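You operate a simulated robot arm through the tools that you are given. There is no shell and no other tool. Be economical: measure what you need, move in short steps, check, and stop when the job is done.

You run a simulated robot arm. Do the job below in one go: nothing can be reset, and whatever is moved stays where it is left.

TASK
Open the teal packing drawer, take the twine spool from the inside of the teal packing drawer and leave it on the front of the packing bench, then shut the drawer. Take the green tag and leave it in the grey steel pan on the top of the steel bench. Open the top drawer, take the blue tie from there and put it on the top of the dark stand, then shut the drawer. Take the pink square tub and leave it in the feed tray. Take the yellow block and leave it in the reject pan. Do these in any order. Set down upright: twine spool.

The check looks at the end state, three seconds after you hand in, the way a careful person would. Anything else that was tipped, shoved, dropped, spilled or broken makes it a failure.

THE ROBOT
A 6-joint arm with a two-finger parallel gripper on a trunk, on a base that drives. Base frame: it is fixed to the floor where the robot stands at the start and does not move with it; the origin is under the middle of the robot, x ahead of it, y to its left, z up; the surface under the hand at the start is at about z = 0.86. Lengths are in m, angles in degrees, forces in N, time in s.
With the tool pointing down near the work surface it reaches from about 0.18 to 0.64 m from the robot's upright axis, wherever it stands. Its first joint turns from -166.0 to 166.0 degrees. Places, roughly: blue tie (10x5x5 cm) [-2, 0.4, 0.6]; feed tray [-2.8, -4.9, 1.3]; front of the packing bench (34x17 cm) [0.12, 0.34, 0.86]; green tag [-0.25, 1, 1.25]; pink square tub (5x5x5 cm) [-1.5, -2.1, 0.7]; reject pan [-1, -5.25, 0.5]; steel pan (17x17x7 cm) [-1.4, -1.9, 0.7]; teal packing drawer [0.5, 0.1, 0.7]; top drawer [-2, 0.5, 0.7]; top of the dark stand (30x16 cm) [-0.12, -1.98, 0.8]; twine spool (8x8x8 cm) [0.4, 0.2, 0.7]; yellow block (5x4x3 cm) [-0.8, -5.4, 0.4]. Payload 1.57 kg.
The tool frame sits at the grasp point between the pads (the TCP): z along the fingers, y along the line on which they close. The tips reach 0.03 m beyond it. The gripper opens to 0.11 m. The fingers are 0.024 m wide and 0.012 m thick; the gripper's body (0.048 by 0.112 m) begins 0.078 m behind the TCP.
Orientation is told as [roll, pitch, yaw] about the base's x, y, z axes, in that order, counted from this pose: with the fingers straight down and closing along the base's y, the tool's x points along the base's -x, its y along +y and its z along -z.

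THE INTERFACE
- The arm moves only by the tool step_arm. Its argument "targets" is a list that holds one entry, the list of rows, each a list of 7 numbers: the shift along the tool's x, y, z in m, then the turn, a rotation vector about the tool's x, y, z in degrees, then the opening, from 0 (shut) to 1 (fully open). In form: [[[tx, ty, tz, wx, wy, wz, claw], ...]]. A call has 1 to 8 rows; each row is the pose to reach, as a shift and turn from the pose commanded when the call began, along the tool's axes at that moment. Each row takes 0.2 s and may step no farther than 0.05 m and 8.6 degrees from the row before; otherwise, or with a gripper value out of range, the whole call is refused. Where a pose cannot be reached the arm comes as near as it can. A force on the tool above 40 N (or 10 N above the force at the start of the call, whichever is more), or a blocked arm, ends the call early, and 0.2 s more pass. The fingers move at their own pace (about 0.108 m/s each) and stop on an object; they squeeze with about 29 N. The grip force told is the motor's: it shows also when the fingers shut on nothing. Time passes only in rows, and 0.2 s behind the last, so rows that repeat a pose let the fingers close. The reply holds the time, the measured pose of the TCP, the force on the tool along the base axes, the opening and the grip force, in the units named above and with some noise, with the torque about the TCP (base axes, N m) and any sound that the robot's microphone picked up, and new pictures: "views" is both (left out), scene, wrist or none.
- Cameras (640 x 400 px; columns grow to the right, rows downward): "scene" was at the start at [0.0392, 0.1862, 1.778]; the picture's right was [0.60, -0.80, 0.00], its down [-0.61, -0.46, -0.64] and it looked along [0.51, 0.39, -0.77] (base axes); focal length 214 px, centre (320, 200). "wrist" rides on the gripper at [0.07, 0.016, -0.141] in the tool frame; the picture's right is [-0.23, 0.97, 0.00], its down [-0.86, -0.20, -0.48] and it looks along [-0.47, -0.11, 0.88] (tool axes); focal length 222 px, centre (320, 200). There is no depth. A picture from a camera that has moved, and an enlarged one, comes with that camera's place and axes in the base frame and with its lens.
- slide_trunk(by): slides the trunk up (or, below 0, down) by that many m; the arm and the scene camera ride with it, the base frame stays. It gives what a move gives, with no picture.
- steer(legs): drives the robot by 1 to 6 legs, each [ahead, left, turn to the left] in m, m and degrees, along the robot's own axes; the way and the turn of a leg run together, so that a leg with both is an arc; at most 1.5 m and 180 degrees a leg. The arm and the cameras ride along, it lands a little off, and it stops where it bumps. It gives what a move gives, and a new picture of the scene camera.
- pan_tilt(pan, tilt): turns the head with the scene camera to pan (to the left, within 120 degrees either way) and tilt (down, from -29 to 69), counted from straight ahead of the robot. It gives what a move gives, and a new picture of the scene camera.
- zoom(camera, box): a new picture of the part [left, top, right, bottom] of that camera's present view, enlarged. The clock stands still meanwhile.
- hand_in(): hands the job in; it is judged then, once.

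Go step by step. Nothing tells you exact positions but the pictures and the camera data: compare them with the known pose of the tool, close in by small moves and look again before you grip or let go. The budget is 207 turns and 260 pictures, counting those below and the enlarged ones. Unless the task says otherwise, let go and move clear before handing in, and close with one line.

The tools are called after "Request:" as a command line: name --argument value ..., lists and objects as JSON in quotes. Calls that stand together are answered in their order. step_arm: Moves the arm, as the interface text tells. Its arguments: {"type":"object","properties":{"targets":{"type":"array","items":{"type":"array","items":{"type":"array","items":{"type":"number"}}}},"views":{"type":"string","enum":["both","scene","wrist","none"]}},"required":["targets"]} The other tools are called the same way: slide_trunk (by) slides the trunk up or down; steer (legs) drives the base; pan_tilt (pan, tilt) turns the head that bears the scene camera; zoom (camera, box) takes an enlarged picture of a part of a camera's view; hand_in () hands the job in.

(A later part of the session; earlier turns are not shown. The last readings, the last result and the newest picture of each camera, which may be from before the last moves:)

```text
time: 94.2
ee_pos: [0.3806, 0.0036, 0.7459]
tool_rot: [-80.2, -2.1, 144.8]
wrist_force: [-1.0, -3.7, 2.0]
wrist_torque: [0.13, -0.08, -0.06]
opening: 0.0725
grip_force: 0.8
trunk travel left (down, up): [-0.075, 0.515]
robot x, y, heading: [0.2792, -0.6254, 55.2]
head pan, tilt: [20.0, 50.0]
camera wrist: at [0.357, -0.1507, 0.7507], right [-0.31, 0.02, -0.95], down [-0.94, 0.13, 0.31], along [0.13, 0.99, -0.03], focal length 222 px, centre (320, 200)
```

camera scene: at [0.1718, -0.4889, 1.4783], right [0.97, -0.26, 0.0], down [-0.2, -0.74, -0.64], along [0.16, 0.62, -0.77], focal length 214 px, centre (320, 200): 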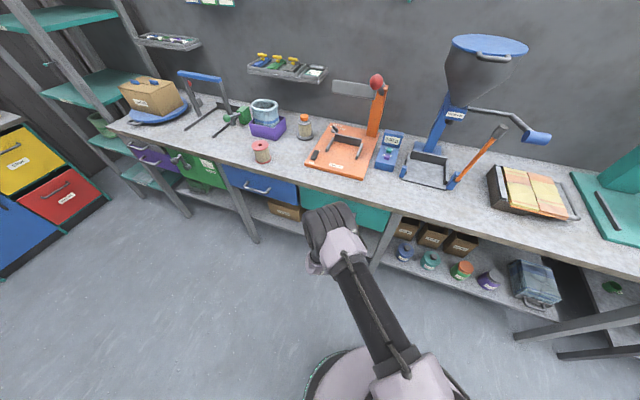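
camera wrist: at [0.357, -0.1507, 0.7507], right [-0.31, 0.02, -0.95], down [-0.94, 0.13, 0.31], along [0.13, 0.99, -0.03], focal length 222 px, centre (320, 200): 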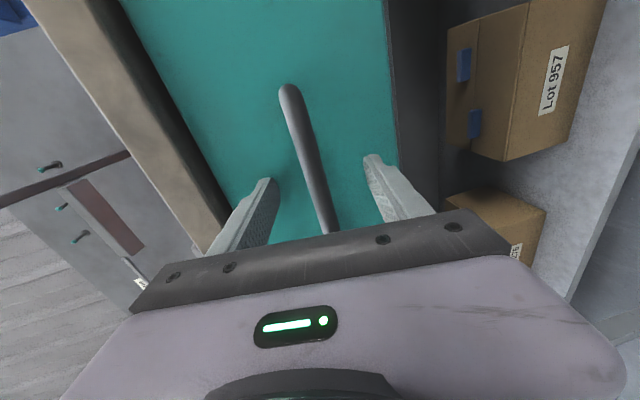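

It hit the stop; the drawer should be shut. I back off and verify.

Request:
steer --legs '[[-0.2, 0, 0]]'

Request:
zoom --camera "scene" --box '[220, 120, 444, 260]'

```text
time: 95.8
ee_pos: [0.2713, -0.1549, 0.7433]
tool_rot: [-80.2, -1.9, 144.7]
wrist_force: [0.6, 0.4, 0.9]
wrist_torque: [0.01, -0.01, -0.02]
opening: 0.0713
grip_force: 0.1
trunk travel left (down, up): [-0.075, 0.515]
robot x, y, heading: [0.1683, -0.7842, 55.2]
head pan, tilt: [20.0, 50.0]
camera scene: at [0.0606, -0.6486, 1.4783], right [0.97, -0.26, 0.0], down [-0.2, -0.74, -0.64], along [0.16, 0.62, -0.77], focal length 214 px, centre (320, 200)
```

scene: 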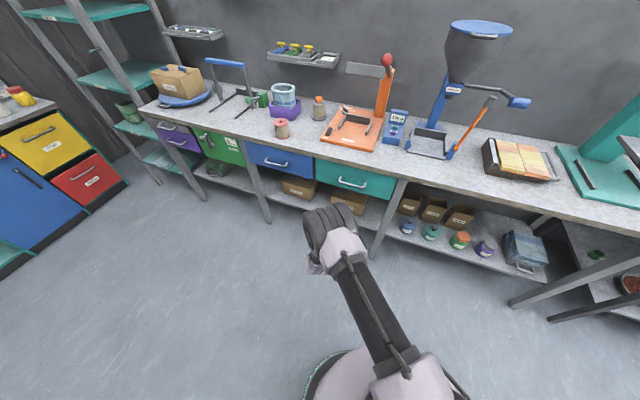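

```text
2.86 times, centred on (332, 190) of scene
camera zoom: at [0.0606, -0.6486, 1.4783], right [0.97, -0.26, 0.0], down [-0.2, -0.74, -0.64], along [0.16, 0.62, -0.77], focal length 613 px, centre (286, 229)
```

zoom: 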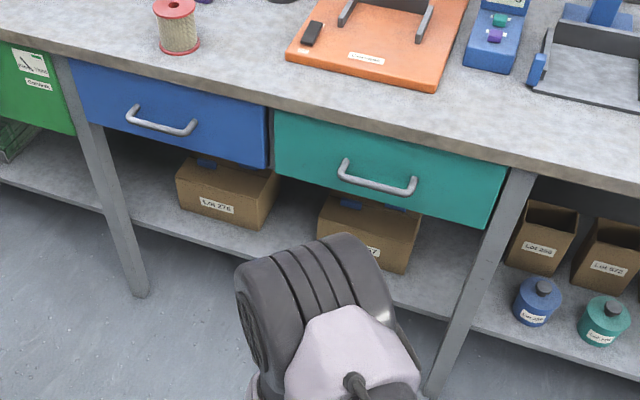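

The drawer is shut and the spool stands well. For the green tag I raise the trunk with the tool still level, and drive left in front of the "To do" rail.

Request:
slide_trunk --by 0.5

Request:
steer --legs '[[0, 1.05, 0]]'

Request:
pan_tilt --pan 10 --tilt 25

```text
refused: 0.5 is not a number from -0.4 to 0.4
```

```text
time: 101.2
ee_pos: [-0.6183, 0.4438, 0.7438]
tool_rot: [-80.2, -2.1, 145.8]
wrist_force: [-0.5, -0.1, 0.0]
wrist_torque: [0.01, 0.0, 0.02]
opening: 0.0716
grip_force: 0.1
trunk travel left (down, up): [-0.075, 0.515]
robot x, y, heading: [-0.707, -0.1843, 56.2]
head pan, tilt: [20.0, 50.0]
camera scene: at [-0.8191, -0.0525, 1.4783], right [0.97, -0.24, 0.0], down [-0.18, -0.74, -0.64], along [0.15, 0.62, -0.77], focal length 214 px, centre (320, 200)
```

scene: 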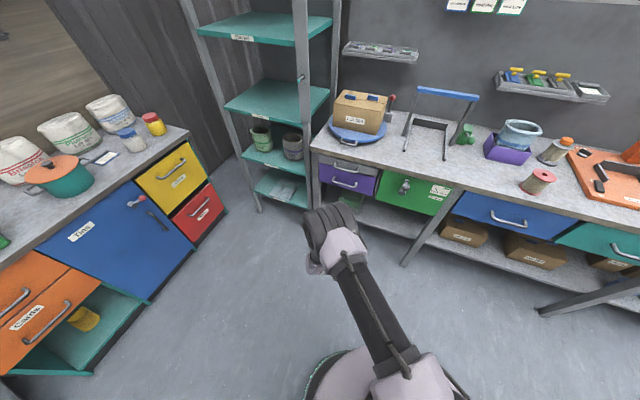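

```text
time: 102.1
ee_pos: [-0.6175, 0.4446, 0.7446]
tool_rot: [-80.2, -2.0, 145.7]
wrist_force: [0.1, -0.3, -0.2]
wrist_torque: [0.0, -0.02, 0.02]
opening: 0.0712
grip_force: 0.0
trunk travel left (down, up): [-0.075, 0.515]
robot x, y, heading: [-0.7079, -0.1863, 56.3]
head pan, tilt: [10.0, 25.0]
camera scene: at [-0.8002, -0.043, 1.5157], right [0.92, -0.4, 0.0], down [-0.17, -0.39, -0.91], along [0.36, 0.83, -0.42], focal length 214 px, centre (320, 200)
```

scene: 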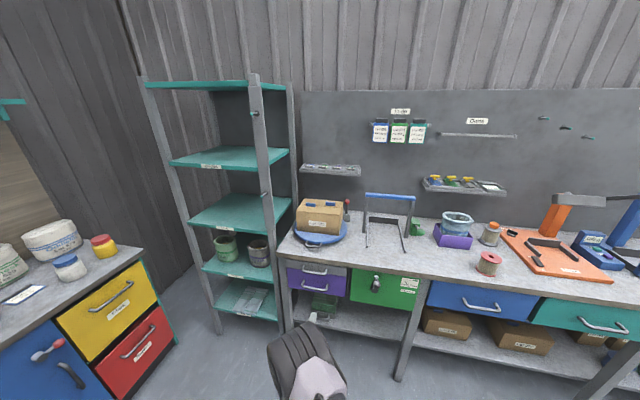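

The tags hang ahead. I zoom on them.

Request:
zoom --camera "scene" --box '[360, 100, 440, 150]'

Request:
slide_trunk --by 0.4

Request:
pan_tilt --pan -10 --tilt 45

Request:
step_arm --targets '[[[0, 0, 0, 0, 0, 0, 0.65]]]' --views "wrist"

```text
8.00 times, centred on (400, 125) of scene
camera zoom: at [-0.8002, -0.043, 1.5157], right [0.92, -0.4, 0.0], down [-0.17, -0.39, -0.91], along [0.36, 0.83, -0.42], focal length 1716 px, centre (-320, 800)
```

zoom: 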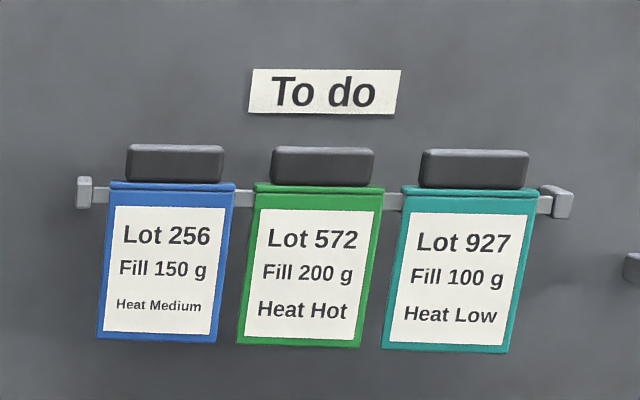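

```text
time: 106.0
ee_pos: [-0.6189, 0.4449, 1.1442]
tool_rot: [-80.2, -2.0, 145.9]
wrist_force: [-1.1, -0.3, -0.2]
wrist_torque: [0.03, -0.02, -0.01]
opening: 0.0714
grip_force: 0.0
trunk travel left (down, up): [-0.475, 0.115]
robot x, y, heading: [-0.7053, -0.1896, 56.2]
head pan, tilt: [10.0, 25.0]
```

```text
time: 106.8
ee_pos: [-0.6178, 0.4449, 1.1447]
tool_rot: [-80.3, -2.0, 145.7]
wrist_force: [-0.5, 0.6, 0.6]
wrist_torque: [-0.03, 0.03, 0.0]
opening: 0.0712
grip_force: 0.0
trunk travel left (down, up): [-0.475, 0.115]
robot x, y, heading: [-0.7059, -0.1872, 56.4]
head pan, tilt: [-10.0, 45.0]
camera scene: at [-0.7811, -0.0686, 1.8853], right [0.72, -0.69, 0.0], down [-0.49, -0.51, -0.71], along [0.49, 0.51, -0.71], focal length 214 px, centre (320, 200)
```

scene: 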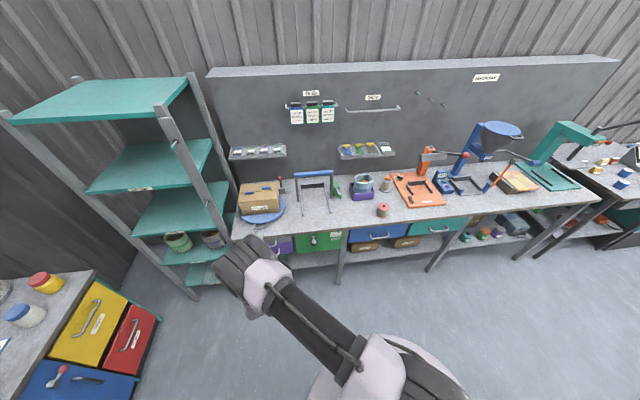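

```text
time: 107.2
ee_pos: [-0.6174, 0.4452, 1.1451]
tool_rot: [-80.2, -1.9, 145.8]
wrist_force: [0.2, 0.3, 0.1]
wrist_torque: [-0.01, 0.0, -0.01]
opening: 0.0717
grip_force: 0.0
trunk travel left (down, up): [-0.475, 0.115]
robot x, y, heading: [-0.7084, -0.1895, 56.2]
head pan, tilt: [-10.0, 45.0]
camera wrist: at [-0.6401, 0.2889, 1.1505], right [-0.31, 0.01, -0.95], down [-0.94, 0.11, 0.31], along [0.11, 0.99, -0.03], focal length 222 px, centre (320, 200)
```

wrist: 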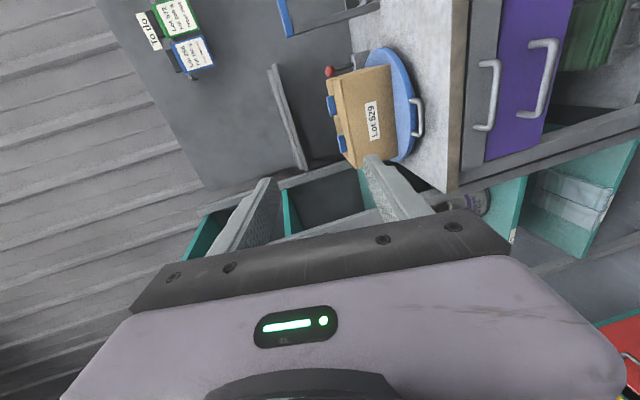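

By triangulation the hanging cards are at z≈1.42 and x≈0.03, so the given place (-0.25, 1.0, 1.25) means the green tag lying in the left wall tray. I look at that tray.

Request:
zoom --camera "scene" --box '[218, 135, 298, 185]'

Request:
zoom --camera "wrist" --box '[240, 0, 400, 100]'

```text
8.00 times, centred on (258, 160) of scene
camera zoom: at [-0.7811, -0.0686, 1.8852], right [0.72, -0.69, 0.0], down [-0.49, -0.51, -0.71], along [0.49, 0.51, -0.71], focal length 1716 px, centre (816, 520)
```

zoom: 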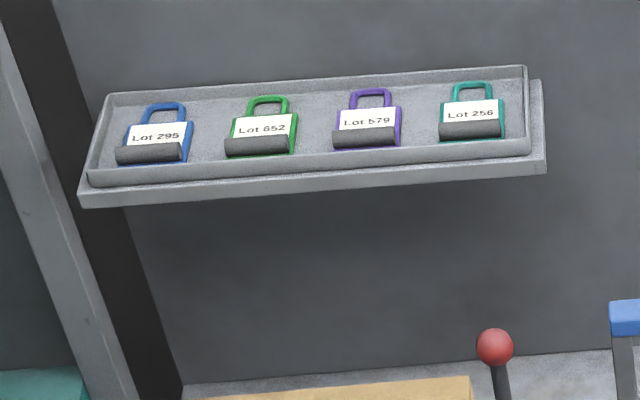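

```text
4.00 times, centred on (320, 50) of wrist
camera zoom: at [-0.6401, 0.2889, 1.1505], right [-0.31, 0.01, -0.95], down [-0.94, 0.11, 0.31], along [0.11, 0.99, -0.03], focal length 888 px, centre (320, 800)
```

zoom: 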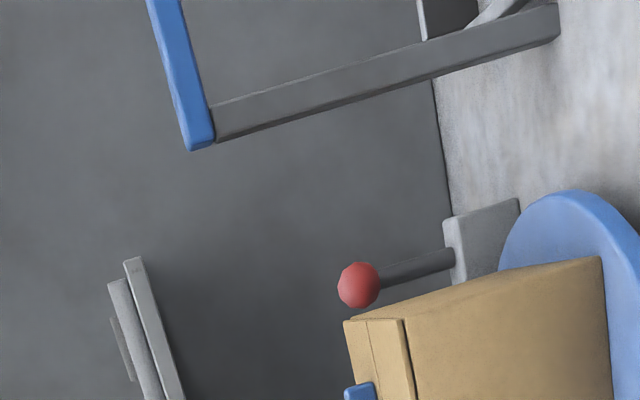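

The green tag (Lot 652) lies in the wall tray at about (-0.30, 1.06, 1.15). I tilt the tool down to ~30° forward lean, then spin it to close sideways.

Request:
step_arm --targets '[[[0, 0, 0, -8.4, 0, 0, 0.65], [0, 0, 0, -16.8, 0, 0, 0.65], [0, 0, 0, -25.2, 0, 0, 0.65], [0, 0, 0, -33.6, 0, 0, 0.65], [0, 0, 0, -42, 0, 0, 0.65], [0, 0, 0, -50, 0, 0, 0.65]]]' --views "none"

Request:
step_arm --targets '[[[0, 0, 0, 0, 0, 8.5, 0.65], [0, 0, 0, 0, 0, 17, 0.65], [0, 0, 0, 0, 0, 25.5, 0.65], [0, 0, 0, 0, 0, 34, 0.65], [0, 0, 0, 0, 0, 42.5, 0.65], [0, 0, 0, 0, 0, 51, 0.65], [0, 0, 0, 0, 0, 59.5, 0.65], [0, 0, 0, 0, 0, 68, 0.65]]]' --views "none"

Request:
step_arm --targets '[[[0, 0, 0, 0, 0, 8, 0.65], [0, 0, 0, 0, 0, 16, 0.65], [0, 0, 0, 0, 0, 22, 0.65]]]' --views "both"

```text
time: 108.6
ee_pos: [-0.6166, 0.4441, 1.1453]
tool_rot: [-30.1, -2.1, 145.9]
wrist_force: [-0.4, 0.2, -0.3]
wrist_torque: [0.0, 0.01, 0.02]
opening: 0.0716
grip_force: 0.1
trunk travel left (down, up): [-0.475, 0.115]
robot x, y, heading: [-0.714, -0.19, 56.3]
head pan, tilt: [-10.0, 45.0]
```

```text
time: 110.4
ee_pos: [-0.6176, 0.4439, 1.1446]
tool_rot: [-10.2, -28.8, 79.7]
wrist_force: [-0.1, -0.6, -0.3]
wrist_torque: [-0.02, -0.04, -0.02]
opening: 0.0715
grip_force: 0.0
trunk travel left (down, up): [-0.475, 0.115]
robot x, y, heading: [-0.7051, -0.1844, 56.4]
head pan, tilt: [-10.0, 45.0]
```

```text
time: 111.2
ee_pos: [-0.6173, 0.4438, 1.1452]
tool_rot: [2.4, -30.1, 54.6]
wrist_force: [-0.3, -0.1, 0.3]
wrist_torque: [-0.01, 0.0, -0.02]
opening: 0.0716
grip_force: 0.0
trunk travel left (down, up): [-0.475, 0.115]
robot x, y, heading: [-0.7084, -0.1909, 56.2]
head pan, tilt: [-10.0, 45.0]
camera scene: at [-0.7811, -0.0686, 1.8852], right [0.72, -0.69, 0.0], down [-0.49, -0.51, -0.71], along [0.49, 0.51, -0.71], focal length 214 px, centre (320, 200)
camera wrist: at [-0.7034, 0.3446, 1.2323], right [-0.69, 0.71, 0.15], down [0.47, 0.28, 0.84], along [0.55, 0.65, -0.53], focal length 222 px, centre (320, 200)
```

scene: 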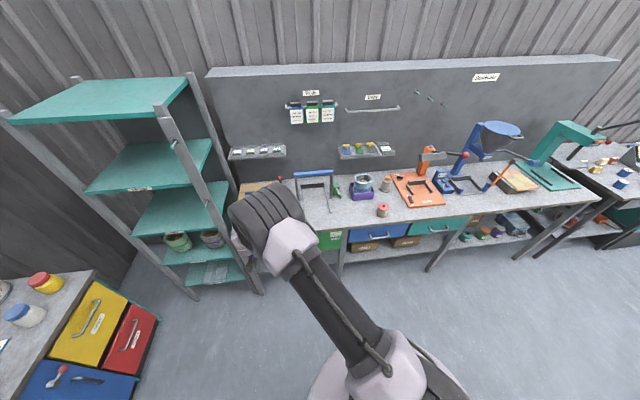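
wrist: 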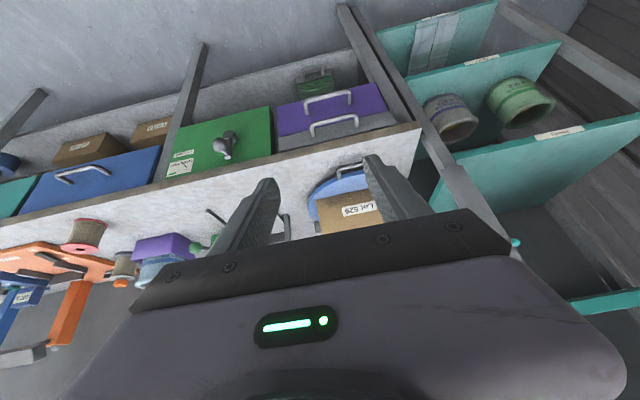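

The orientation is right. I raise the trunk and test how far the arm reaches ahead at this height.

Request:
slide_trunk --by 0.11

Request:
step_arm --targets '[[[-0.02, 0, 0.012, 0, 0, 0, 0.65], [-0.04, 0, 0.024, 0, 0, 0, 0.65], [-0.065, 0, 0.036, 0, 0, 0, 0.65], [-0.09, 0, 0.048, 0, 0, 0, 0.65], [-0.12, 0, 0.06, 0, 0, 0, 0.65]]]' --views "none"

```text
time: 112.6
ee_pos: [-0.6187, 0.4444, 1.2549]
tool_rot: [2.3, -30.1, 54.6]
wrist_force: [-0.5, 0.0, -0.6]
wrist_torque: [0.0, -0.01, 0.01]
opening: 0.0716
grip_force: 0.0
trunk travel left (down, up): [-0.585, 0.005]
robot x, y, heading: [-0.7057, -0.1865, 56.2]
head pan, tilt: [-10.0, 45.0]
```

```text
time: 113.8
ee_pos: [-0.5408, 0.5583, 1.2619]
tool_rot: [2.4, -30.1, 54.7]
wrist_force: [0.1, 0.2, 0.2]
wrist_torque: [0.02, 0.02, 0.03]
opening: 0.0715
grip_force: 0.1
trunk travel left (down, up): [-0.585, 0.005]
robot x, y, heading: [-0.7067, -0.1916, 56.4]
head pan, tilt: [-10.0, 45.0]
```

The arm reaches well here. I drive ahead and left so the hand comes just short of the tray.

Request:
steer --legs '[[0, 0.085, -1], [0.42, 0, 0]]'

Request:
step_arm --targets '[[[0, 0, 0, 0, 0, 0, 0.65]]]' --views "wrist"

```text
time: 117.1
ee_pos: [-0.3463, 0.9409, 1.2626]
tool_rot: [2.3, -30.2, 52.9]
wrist_force: [-0.2, 0.2, 0.0]
wrist_torque: [0.02, -0.01, 0.01]
opening: 0.0715
grip_force: 0.0
trunk travel left (down, up): [-0.585, 0.005]
robot x, y, heading: [-0.5373, 0.199, 54.2]
head pan, tilt: [-10.0, 45.0]
camera scene: at [-0.6062, 0.3215, 1.9952], right [0.7, -0.71, 0.0], down [-0.5, -0.5, -0.71], along [0.5, 0.5, -0.71], focal length 214 px, centre (320, 200)
```

scene: 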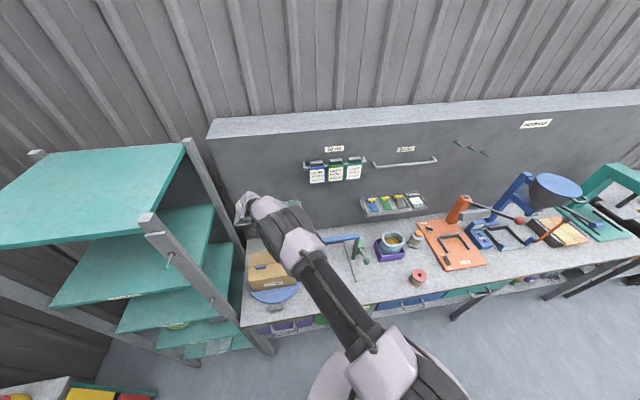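

```text
time: 117.5
ee_pos: [-0.3471, 0.9387, 1.2631]
tool_rot: [2.3, -30.2, 53.1]
wrist_force: [-0.6, 0.4, 1.0]
wrist_torque: [0.03, -0.04, 0.0]
opening: 0.0714
grip_force: 0.1
trunk travel left (down, up): [-0.585, 0.005]
robot x, y, heading: [-0.5355, 0.1976, 54.3]
head pan, tilt: [-10.0, 45.0]
camera wrist: at [-0.4352, 0.8411, 1.3507], right [-0.67, 0.73, 0.15], down [0.48, 0.27, 0.84], along [0.57, 0.63, -0.53], focal length 222 px, centre (320, 200)
```

wrist: 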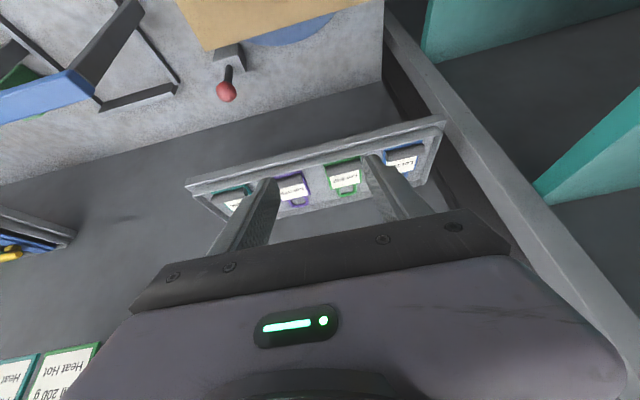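

The hand is in front of the tray, with the green tag between the finger lines. I zoom the wrist view.

Request:
zoom --camera "wrist" --box '[240, 115, 400, 215]'

```text
4.00 times, centred on (320, 165) of wrist
camera zoom: at [-0.4352, 0.8411, 1.3507], right [-0.67, 0.73, 0.15], down [0.48, 0.27, 0.84], along [0.57, 0.63, -0.53], focal length 888 px, centre (320, 340)
```

zoom: 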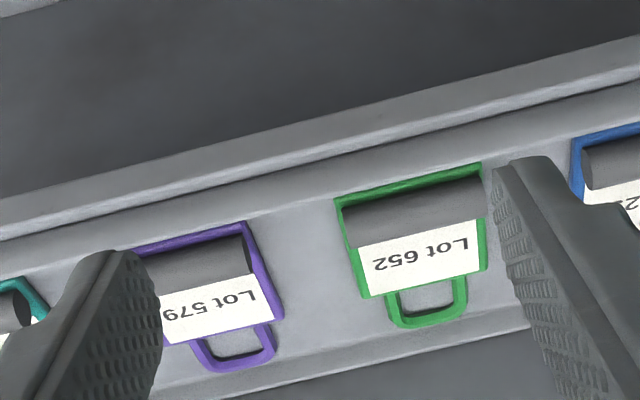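

The roll of the green tag is at about (-0.319, 1.021, 1.177). I move to 4 cm short of it, narrowing the opening so the fingers fit between the neighbours.

Request:
step_arm --targets '[[[-0.014, 0.013, 0.02, 0, 0, 0, 0.55], [-0.028, 0.026, 0.045, 0, 0, 0, 0.5]]]' --views "none"

Request:
zoom --camera "wrist" --box '[240, 115, 400, 215]'

```text
time: 118.1
ee_pos: [-0.3518, 0.9676, 1.2466]
tool_rot: [2.4, -30.1, 52.9]
wrist_force: [0.0, -0.3, 0.7]
wrist_torque: [0.0, 0.01, 0.04]
opening: 0.0554
grip_force: 0.0
out of reach, approached as far as the arm can: row 2
trunk travel left (down, up): [-0.585, 0.005]
robot x, y, heading: [-0.5362, 0.1989, 54.5]
head pan, tilt: [-10.0, 45.0]
```

```text
4.00 times, centred on (320, 165) of wrist
camera zoom: at [-0.4392, 0.8703, 1.334], right [-0.67, 0.73, 0.15], down [0.48, 0.27, 0.84], along [0.57, 0.63, -0.53], focal length 888 px, centre (320, 340)
```

zoom: 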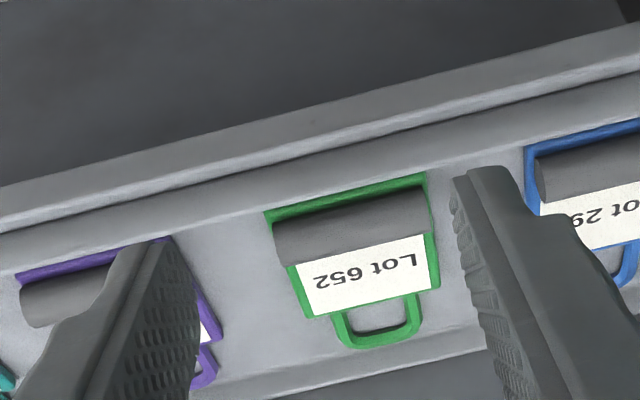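

Request:
steer --legs '[[0.045, 0, 0]]'

Request:
zoom --camera "wrist" --box '[240, 115, 400, 215]'

```text
time: 119.0
ee_pos: [-0.3238, 1.0051, 1.2461]
tool_rot: [2.3, -30.2, 53.0]
wrist_force: [0.1, -0.6, 0.1]
wrist_torque: [-0.01, 0.01, -0.02]
opening: 0.055
grip_force: 0.1
trunk travel left (down, up): [-0.585, 0.005]
robot x, y, heading: [-0.5106, 0.2349, 54.8]
head pan, tilt: [-10.0, 45.0]
camera scene: at [-0.5797, 0.3589, 1.9953], right [0.7, -0.71, 0.0], down [-0.5, -0.5, -0.71], along [0.5, 0.5, -0.71], focal length 214 px, centre (320, 200)
```

scene: 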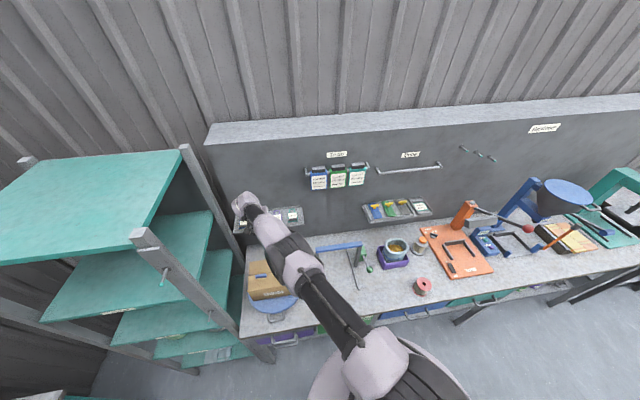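

```text
4.00 times, centred on (320, 165) of wrist
camera zoom: at [-0.4128, 0.9087, 1.3338], right [-0.67, 0.73, 0.15], down [0.48, 0.27, 0.84], along [0.57, 0.63, -0.53], focal length 888 px, centre (320, 340)
```

zoom: 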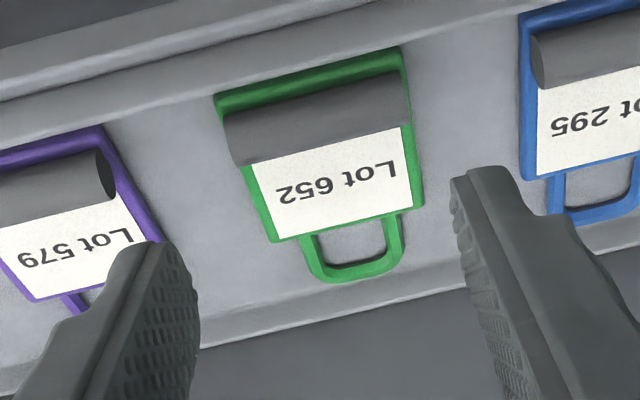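

The tag is straight along the tool axis apart from ~1.4 cm. I approach to ~2 cm short and check.

Request:
step_arm --targets '[[[0.007, 0.001, 0.015, 0, 0, 0, 0.5], [0.014, 0.002, 0.032, 0, 0, 0, 0.48]]]' --views "none"

Request:
zoom --camera "wrist" --box '[240, 115, 400, 215]'

```text
time: 119.6
ee_pos: [-0.3274, 1.0026, 1.2198]
tool_rot: [2.2, -30.1, 53.0]
wrist_force: [0.6, 0.7, -0.1]
wrist_torque: [-0.03, 0.0, 0.01]
opening: 0.0529
grip_force: 0.1
out of reach, approached as far as the arm can: row 1, 2
trunk travel left (down, up): [-0.585, 0.005]
robot x, y, heading: [-0.5097, 0.2363, 54.4]
head pan, tilt: [-10.0, 45.0]
```

```text
4.00 times, centred on (320, 165) of wrist
camera zoom: at [-0.4155, 0.9034, 1.3088], right [-0.67, 0.73, 0.15], down [0.48, 0.27, 0.84], along [0.57, 0.63, -0.53], focal length 888 px, centre (320, 340)
```

zoom: 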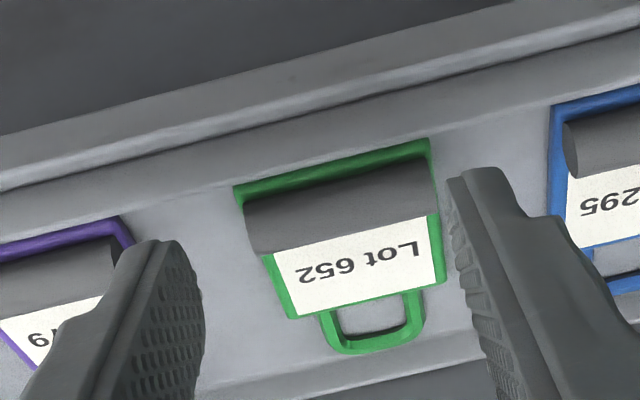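

The arm is at full stretch. I pull up a little and drive 5 cm closer.

Request:
step_arm --targets '[[[0.0, 0, -0.03, 0, 0, 0, 0.48]]]' --views "none"

Request:
steer --legs '[[0.05, 0, 0]]'

Request:
step_arm --targets '[[[0.02, 0, -0.012, 0, 0, 0, 0.48]]]' --views "wrist"

Request:
zoom --camera "wrist" --box '[240, 115, 400, 215]'

```text
time: 120.0
ee_pos: [-0.3382, 0.9845, 1.2498]
tool_rot: [2.4, -30.2, 53.0]
wrist_force: [-0.1, 0.4, -0.7]
wrist_torque: [0.03, 0.0, -0.01]
opening: 0.0531
grip_force: 0.1
trunk travel left (down, up): [-0.585, 0.005]
robot x, y, heading: [-0.5099, 0.2377, 54.6]
head pan, tilt: [-10.0, 45.0]
```

```text
time: 120.9
ee_pos: [-0.3085, 1.0245, 1.2496]
tool_rot: [2.4, -30.2, 53.0]
wrist_force: [0.7, 0.1, -0.5]
wrist_torque: [0.01, -0.01, 0.01]
opening: 0.0528
grip_force: 0.0
trunk travel left (down, up): [-0.585, 0.005]
robot x, y, heading: [-0.4788, 0.2764, 54.4]
head pan, tilt: [-10.0, 45.0]
camera scene: at [-0.5518, 0.3978, 1.9953], right [0.7, -0.71, 0.0], down [-0.5, -0.5, -0.71], along [0.5, 0.5, -0.71], focal length 214 px, centre (320, 200)
```

scene: 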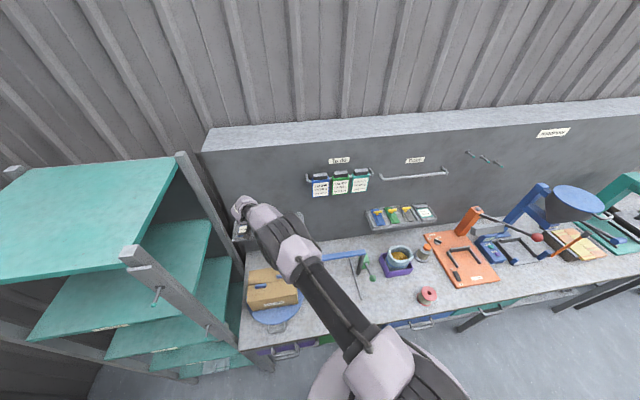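

```text
time: 121.3
ee_pos: [-0.3258, 1.0055, 1.2536]
tool_rot: [2.4, -30.4, 53.0]
wrist_force: [-1.1, -0.6, 1.1]
wrist_torque: [0.06, -0.02, 0.01]
opening: 0.0527
grip_force: 0.0
trunk travel left (down, up): [-0.585, 0.005]
robot x, y, heading: [-0.4817, 0.2802, 54.4]
head pan, tilt: [-10.0, 45.0]
camera wrist: at [-0.4135, 0.9059, 1.3394], right [-0.67, 0.73, 0.15], down [0.48, 0.27, 0.84], along [0.57, 0.63, -0.52], focal length 222 px, centre (320, 200)
```

wrist: 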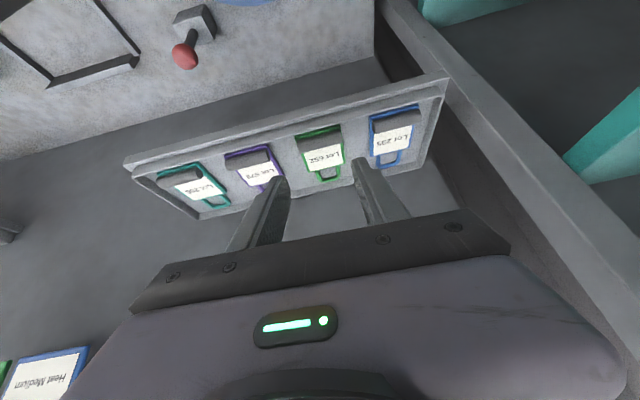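

```text
4.00 times, centred on (320, 165) of wrist
camera zoom: at [-0.4135, 0.9059, 1.3394], right [-0.67, 0.73, 0.15], down [0.48, 0.27, 0.84], along [0.57, 0.63, -0.52], focal length 888 px, centre (320, 340)
```

zoom: 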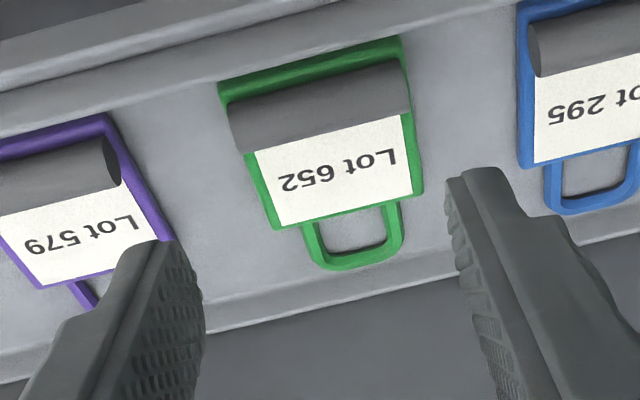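

Request:
step_arm --targets '[[[0.008, 0.0015, 0.016, 0, 0, 0, 0.48], [0.017, 0.003, 0.033, 0, 0, 0, 0.48]]]' --views "none"

Request:
zoom --camera "wrist" --box '[240, 115, 400, 215]'

```text
time: 121.9
ee_pos: [-0.3259, 1.0121, 1.2123]
tool_rot: [2.3, -30.1, 53.0]
wrist_force: [0.6, 0.0, 0.0]
wrist_torque: [-0.04, -0.03, 0.01]
opening: 0.0525
grip_force: 0.2
trunk travel left (down, up): [-0.585, 0.005]
robot x, y, heading: [-0.4808, 0.2795, 54.5]
head pan, tilt: [-10.0, 45.0]
```

```text
4.00 times, centred on (320, 165) of wrist
camera zoom: at [-0.4143, 0.9146, 1.3008], right [-0.67, 0.73, 0.15], down [0.48, 0.27, 0.84], along [0.57, 0.63, -0.53], focal length 888 px, centre (320, 340)
```

zoom: 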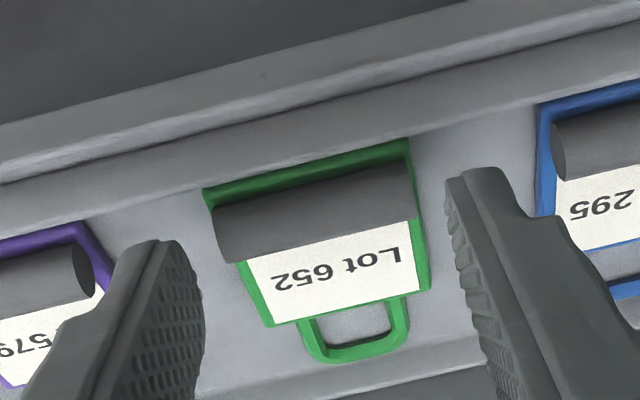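

Aligned; ~1.3 cm to go. I go in and close gently.

Request:
step_arm --targets '[[[0.004, 0, 0.007, 0, 0, 0, 0.48], [0.004, 0, 0.014, 0, 0, 0, 0.48], [0.004, 0, 0.014, 0, 0, 0, 0.3], [0.004, 0, 0.014, 0, 0, 0, 0.2]]]' --views "wrist"

Request:
zoom --camera "wrist" --box '[240, 115, 400, 215]'

```text
time: 122.9
ee_pos: [-0.3224, 1.014, 1.1977]
tool_rot: [2.5, -30.3, 52.9]
wrist_force: [0.7, -0.1, -0.3]
wrist_torque: [-0.02, -0.05, -0.03]
opening: 0.0219
grip_force: 0.2
trunk travel left (down, up): [-0.585, 0.005]
robot x, y, heading: [-0.4824, 0.2737, 54.6]
head pan, tilt: [-10.0, 45.0]
camera wrist: at [-0.4106, 0.9167, 1.2864], right [-0.67, 0.73, 0.15], down [0.48, 0.27, 0.84], along [0.57, 0.63, -0.53], focal length 222 px, centre (320, 200)
```

wrist: 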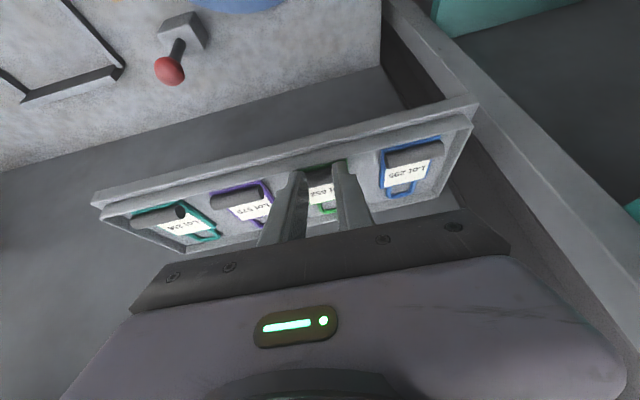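

```text
4.00 times, centred on (320, 165) of wrist
camera zoom: at [-0.4106, 0.9167, 1.2864], right [-0.67, 0.73, 0.15], down [0.48, 0.27, 0.84], along [0.57, 0.63, -0.53], focal length 888 px, centre (320, 340)
```

zoom: 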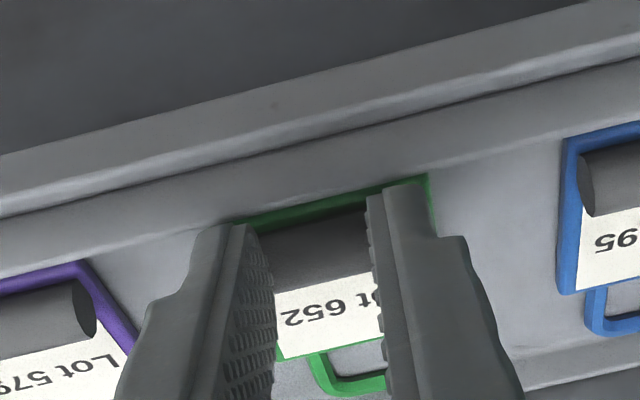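

The fingers closed above the roll; it lies deeper. I reopen and go about 1.2 cm deeper.

Request:
step_arm --targets '[[[0, 0, 0, 0, 0, 0, 0.5], [0, 0, 0, 0, 0, 0, 0.5], [0.004, 0, 0.006, 0, 0, 0, 0.5], [0.007, 0, 0.012, 0, 0, 0, 0.5]]]' --views "none"

Request:
zoom --camera "wrist" --box '[240, 115, 400, 215]'

```text
time: 123.8
ee_pos: [-0.3237, 1.0157, 1.1992]
tool_rot: [2.8, -31.2, 53.0]
wrist_force: [-6.1, -15.2, 20.3]
wrist_torque: [-0.87, -0.45, -0.63]
opening: 0.0582
grip_force: 2.2
trunk travel left (down, up): [-0.585, 0.005]
robot x, y, heading: [-0.4815, 0.2748, 54.5]
head pan, tilt: [-10.0, 45.0]
stopped in row 4: the force on the tool passed its limit at 45 N (the readings are from after the stop); the commanded pose is now the measured one
```

```text
4.00 times, centred on (320, 165) of wrist
camera zoom: at [-0.4124, 0.9158, 1.2845], right [-0.67, 0.72, 0.16], down [0.47, 0.26, 0.84], along [0.57, 0.64, -0.52], focal length 888 px, centre (320, 340)
```

zoom: 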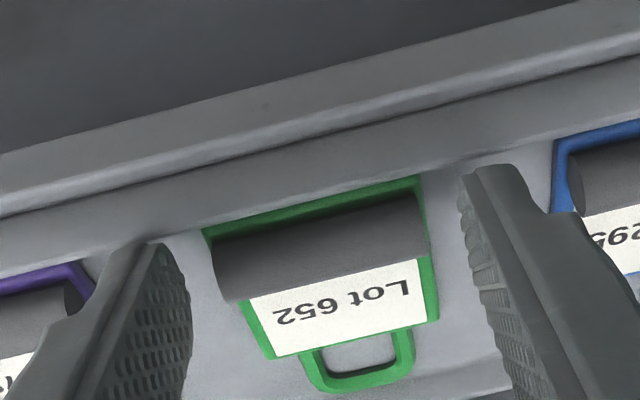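

The fingertips seem to touch the tray's front lip. I back up a little, shift 1 cm inward and go down again.

Request:
step_arm --targets '[[[0, 0, -0.008, 0, 0, 0, 0.5], [-0.01, 0, -0.006, 0, 0, 0, 0.5], [-0.01, 0, 0.002, 0, 0, 0, 0.5], [-0.01, 0, 0.009, 0, 0, 0, 0.5], [-0.01, 0, 0.014, 0, 0, 0, 0.5]]]' --views "none"

Request:
zoom --camera "wrist" --box '[240, 115, 400, 215]'

```text
time: 125.0
ee_pos: [-0.3149, 1.0314, 1.1863]
tool_rot: [2.6, -30.8, 53.0]
wrist_force: [-1.0, -1.9, 3.9]
wrist_torque: [-0.07, -0.1, -0.03]
opening: 0.0548
grip_force: 0.0
trunk travel left (down, up): [-0.585, 0.005]
robot x, y, heading: [-0.4793, 0.278, 54.6]
head pan, tilt: [-10.0, 45.0]
```

```text
4.00 times, centred on (320, 165) of wrist
camera zoom: at [-0.4018, 0.932, 1.2734], right [-0.67, 0.72, 0.15], down [0.47, 0.26, 0.84], along [0.57, 0.64, -0.52], focal length 888 px, centre (320, 340)
```

zoom: 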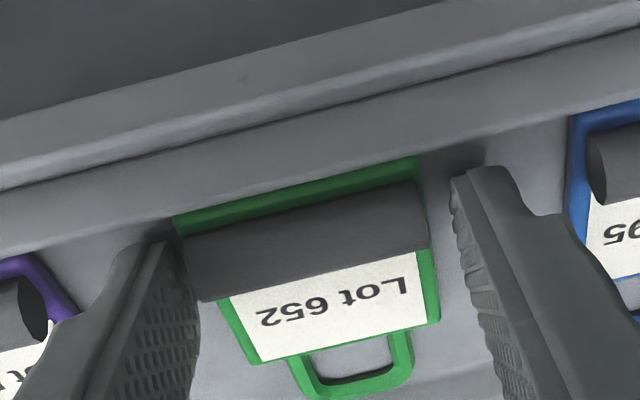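

Now the tips flank the roll. I close.

Request:
step_arm --targets '[[[0, -0.003, 0.001, 0, 0, 0, 0.5], [0, -0.003, 0.001, 0, 0, 0, 0.35], [0, -0.003, 0.001, 0, 0, 0, 0.25], [0, -0.003, 0.001, 0, 0, 0, 0.2]]]' --views "none"

Request:
zoom --camera "wrist" --box '[240, 115, 400, 215]'

```text
time: 126.0
ee_pos: [-0.3099, 1.031, 1.187]
tool_rot: [2.6, -30.9, 53.0]
wrist_force: [0.9, 0.0, 10.3]
wrist_torque: [-0.05, -0.32, 0.02]
opening: 0.0487
grip_force: 28.8
trunk travel left (down, up): [-0.585, 0.005]
robot x, y, heading: [-0.4827, 0.277, 54.4]
head pan, tilt: [-10.0, 45.0]
```

```text
4.00 times, centred on (320, 165) of wrist
camera zoom: at [-0.398, 0.9311, 1.2731], right [-0.67, 0.72, 0.16], down [0.47, 0.26, 0.84], along [0.57, 0.64, -0.52], focal length 888 px, centre (320, 340)
```

zoom: 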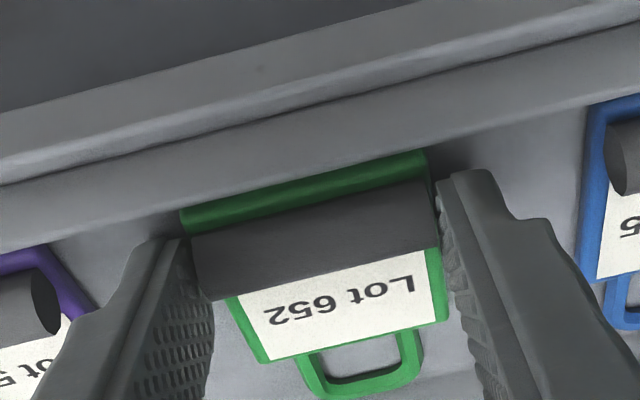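

Gripped the tag (4.9 cm). I lift it straight up out of the tray.

Request:
step_arm --targets '[[[-0.008, 0, -0.013, 0, 0, 0, 0.2], [-0.018, 0, -0.03, 0, 0, 0, 0.2], [-0.03, 0, -0.05, 0, 0, 0, 0.2], [-0.035, 0, -0.075, 0, 0, 0, 0.2]]]' --views "wrist"

```text
time: 127.0
ee_pos: [-0.3127, 1.0174, 1.267]
tool_rot: [2.5, -30.9, 53.0]
wrist_force: [-0.8, 0.5, -0.6]
wrist_torque: [-0.04, 0.0, 0.01]
opening: 0.049
grip_force: 29.0
trunk travel left (down, up): [-0.585, 0.005]
robot x, y, heading: [-0.4828, 0.2751, 54.6]
head pan, tilt: [-10.0, 45.0]
camera wrist: at [-0.4007, 0.9191, 1.3541], right [-0.67, 0.72, 0.15], down [0.47, 0.26, 0.84], along [0.57, 0.64, -0.52], focal length 222 px, centre (320, 200)
```

wrist: 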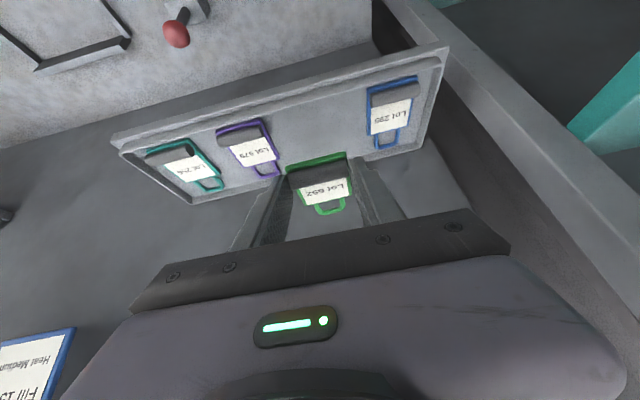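

The tag is held. I back away from the bench, go right, and turn the head to check the way to the steel bench.

Request:
steer --legs '[[-0.7, 0, 0], [0, -1.05, 0.8]]'

Request:
pan_tilt --pan 120 --tilt 40

```text
time: 135.8
ee_pos: [0.1204, -0.1654, 1.2666]
tool_rot: [2.6, -30.8, 51.9]
wrist_force: [-0.3, -0.3, 0.1]
wrist_torque: [0.02, 0.02, 0.01]
opening: 0.0489
grip_force: 29.1
trunk travel left (down, up): [-0.585, 0.005]
robot x, y, heading: [-0.0634, -0.9024, 53.0]
head pan, tilt: [-10.0, 45.0]
camera scene: at [-0.1316, -0.7813, 1.9952], right [0.69, -0.73, 0.0], down [-0.51, -0.49, -0.71], along [0.51, 0.49, -0.71], focal length 214 px, centre (320, 200)
```

scene: 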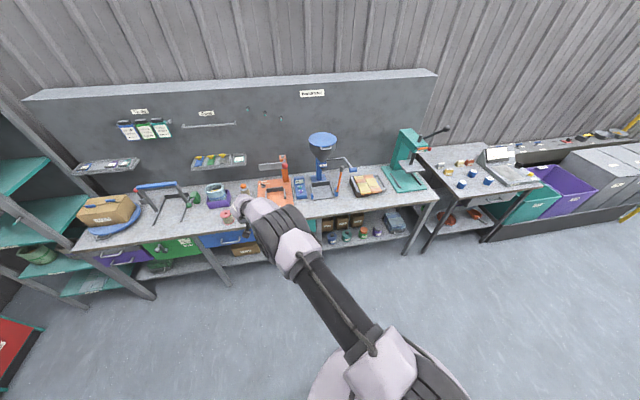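

```text
time: 137.9
ee_pos: [0.1203, -0.1647, 1.2673]
tool_rot: [2.6, -30.9, 51.9]
wrist_force: [-0.8, 0.2, -0.4]
wrist_torque: [0.02, -0.02, 0.01]
opening: 0.0488
grip_force: 29.3
trunk travel left (down, up): [-0.585, 0.005]
robot x, y, heading: [-0.0629, -0.9023, 53.3]
head pan, tilt: [120.0, 40.0]
camera scene: at [-0.2751, -0.8273, 2.0025], right [0.12, 0.99, 0.0], down [0.64, -0.07, -0.77], along [-0.76, 0.09, -0.64], focal length 214 px, centre (320, 200)
```

scene: 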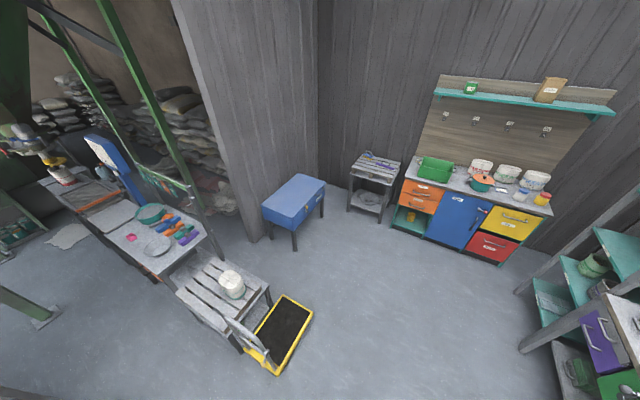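

The way along u≈0.46 is free. I drive backwards into the doorway beside the steel bench.

Request:
steer --legs '[[0, 0, 2.2], [-1.45, 0, 0]]'

Request:
pan_tilt --pan 85 --tilt 50

```text
time: 144.8
ee_pos: [-0.6944, -1.3002, 1.2617]
tool_rot: [2.3, -30.4, 55.5]
wrist_force: [-0.4, -0.1, -1.0]
wrist_torque: [-0.01, -0.01, -0.02]
opening: 0.0487
grip_force: 29.6
trunk travel left (down, up): [-0.585, 0.005]
robot x, y, heading: [-0.8348, -2.0596, 57.1]
head pan, tilt: [120.0, 40.0]
stopped in leg 2: the robot was blocked; the commanded pose is now the measured one
camera scene: at [-1.0477, -1.9838, 2.0044], right [0.02, 1.0, -0.01], down [0.62, -0.02, -0.78], along [-0.78, 0.01, -0.62], focal length 214 px, centre (320, 200)
```

scene: 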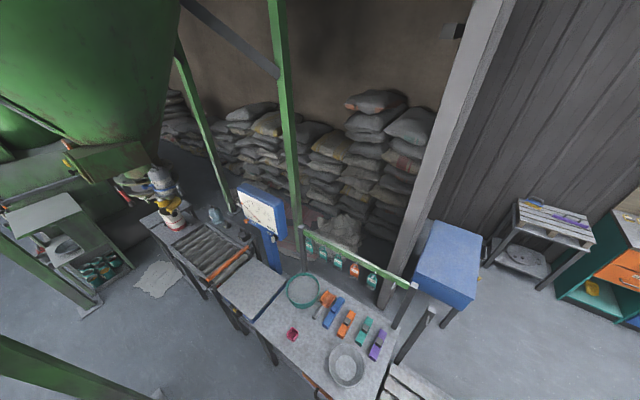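

```text
time: 145.9
ee_pos: [-0.6814, -1.2988, 1.2584]
tool_rot: [3.0, -30.1, 55.3]
wrist_force: [-0.6, -0.5, -0.6]
wrist_torque: [0.01, -0.02, -0.01]
opening: 0.0487
grip_force: 28.9
trunk travel left (down, up): [-0.585, 0.005]
robot x, y, heading: [-0.832, -2.0558, 57.0]
head pan, tilt: [85.0, 50.0]
camera scene: at [-1.0226, -1.9723, 1.9992], right [0.13, 0.99, -0.01], down [0.67, -0.09, -0.74], along [-0.73, 0.09, -0.68], focal length 214 px, centre (320, 200)
```

scene: 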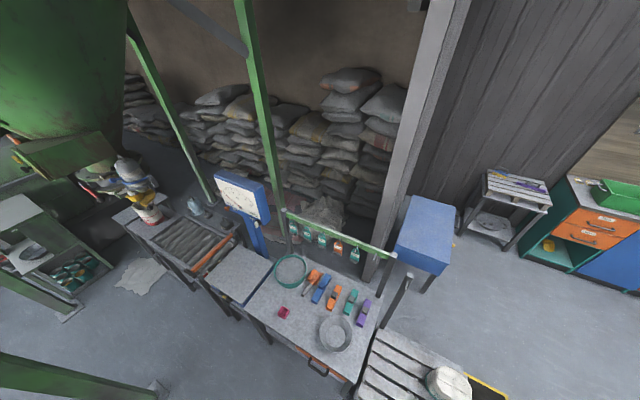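

The base was blocked and seems a bit tilted. I ease ahead a little and look what's there.

Request:
steer --legs '[[0.06, 0, 0]]'

Request:
pan_tilt --pan -120 --tilt 60

Request:
pan_tilt --pan 120 --tilt 69

```text
time: 146.8
ee_pos: [-0.6652, -1.2577, 1.2663]
tool_rot: [2.5, -30.8, 55.6]
wrist_force: [0.2, 0.1, -0.2]
wrist_torque: [-0.03, 0.01, -0.02]
opening: 0.0487
grip_force: 28.4
trunk travel left (down, up): [-0.585, 0.005]
robot x, y, heading: [-0.8015, -2.0074, 57.0]
head pan, tilt: [85.0, 50.0]
camera scene: at [-0.9938, -1.8995, 1.9882], right [0.61, 0.79, 0.0], down [0.61, -0.47, -0.64], along [-0.51, 0.39, -0.77], focal length 214 px, centre (320, 200)
```

scene: 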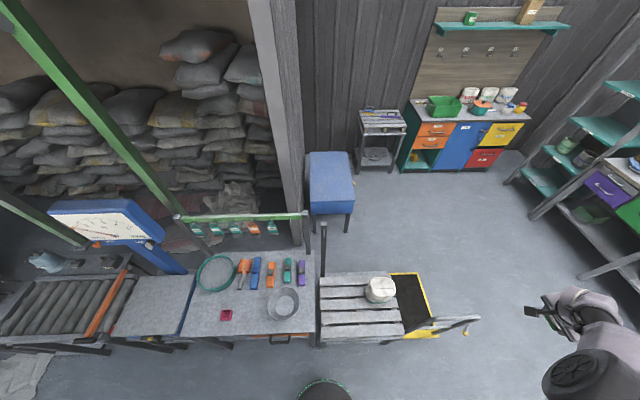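

```text
time: 149.8
ee_pos: [-0.6614, -1.2539, 1.2654]
tool_rot: [2.7, -30.6, 55.4]
wrist_force: [0.1, 0.6, -0.1]
wrist_torque: [-0.01, 0.0, 0.01]
opening: 0.0487
grip_force: 29.1
trunk travel left (down, up): [-0.585, 0.005]
robot x, y, heading: [-0.8038, -2.0074, 56.9]
head pan, tilt: [-120.0, 60.0]
camera scene: at [-0.8977, -2.0038, 1.9759], right [-0.89, -0.45, 0.0], down [-0.39, 0.77, -0.5], along [0.23, -0.45, -0.87], focal length 214 px, centre (320, 200)
```

scene: 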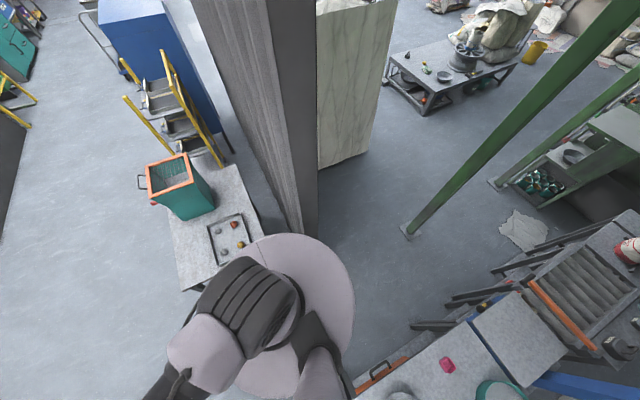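

```text
time: 153.2
ee_pos: [-0.6648, -1.2583, 1.2674]
tool_rot: [2.6, -30.9, 55.5]
wrist_force: [0.6, 0.5, -0.6]
wrist_torque: [0.0, 0.04, -0.01]
opening: 0.0489
grip_force: 29.5
trunk travel left (down, up): [-0.585, 0.005]
robot x, y, heading: [-0.8004, -2.0101, 56.7]
head pan, tilt: [120.0, 68.8]
camera scene: at [-0.9874, -1.9459, 1.9664], right [0.05, 1.0, 0.0], down [0.93, -0.05, -0.36], along [-0.36, 0.02, -0.93], focal length 214 px, centre (320, 200)
```

scene: 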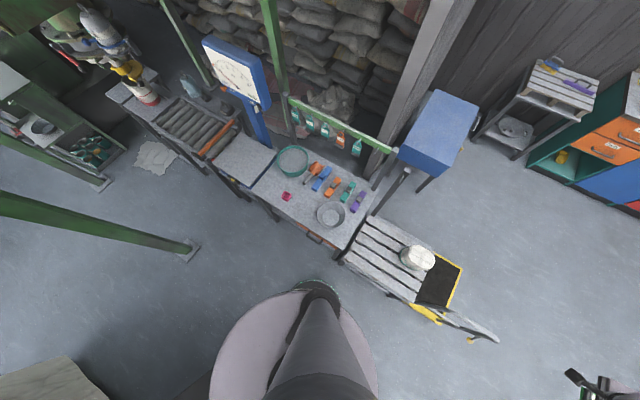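

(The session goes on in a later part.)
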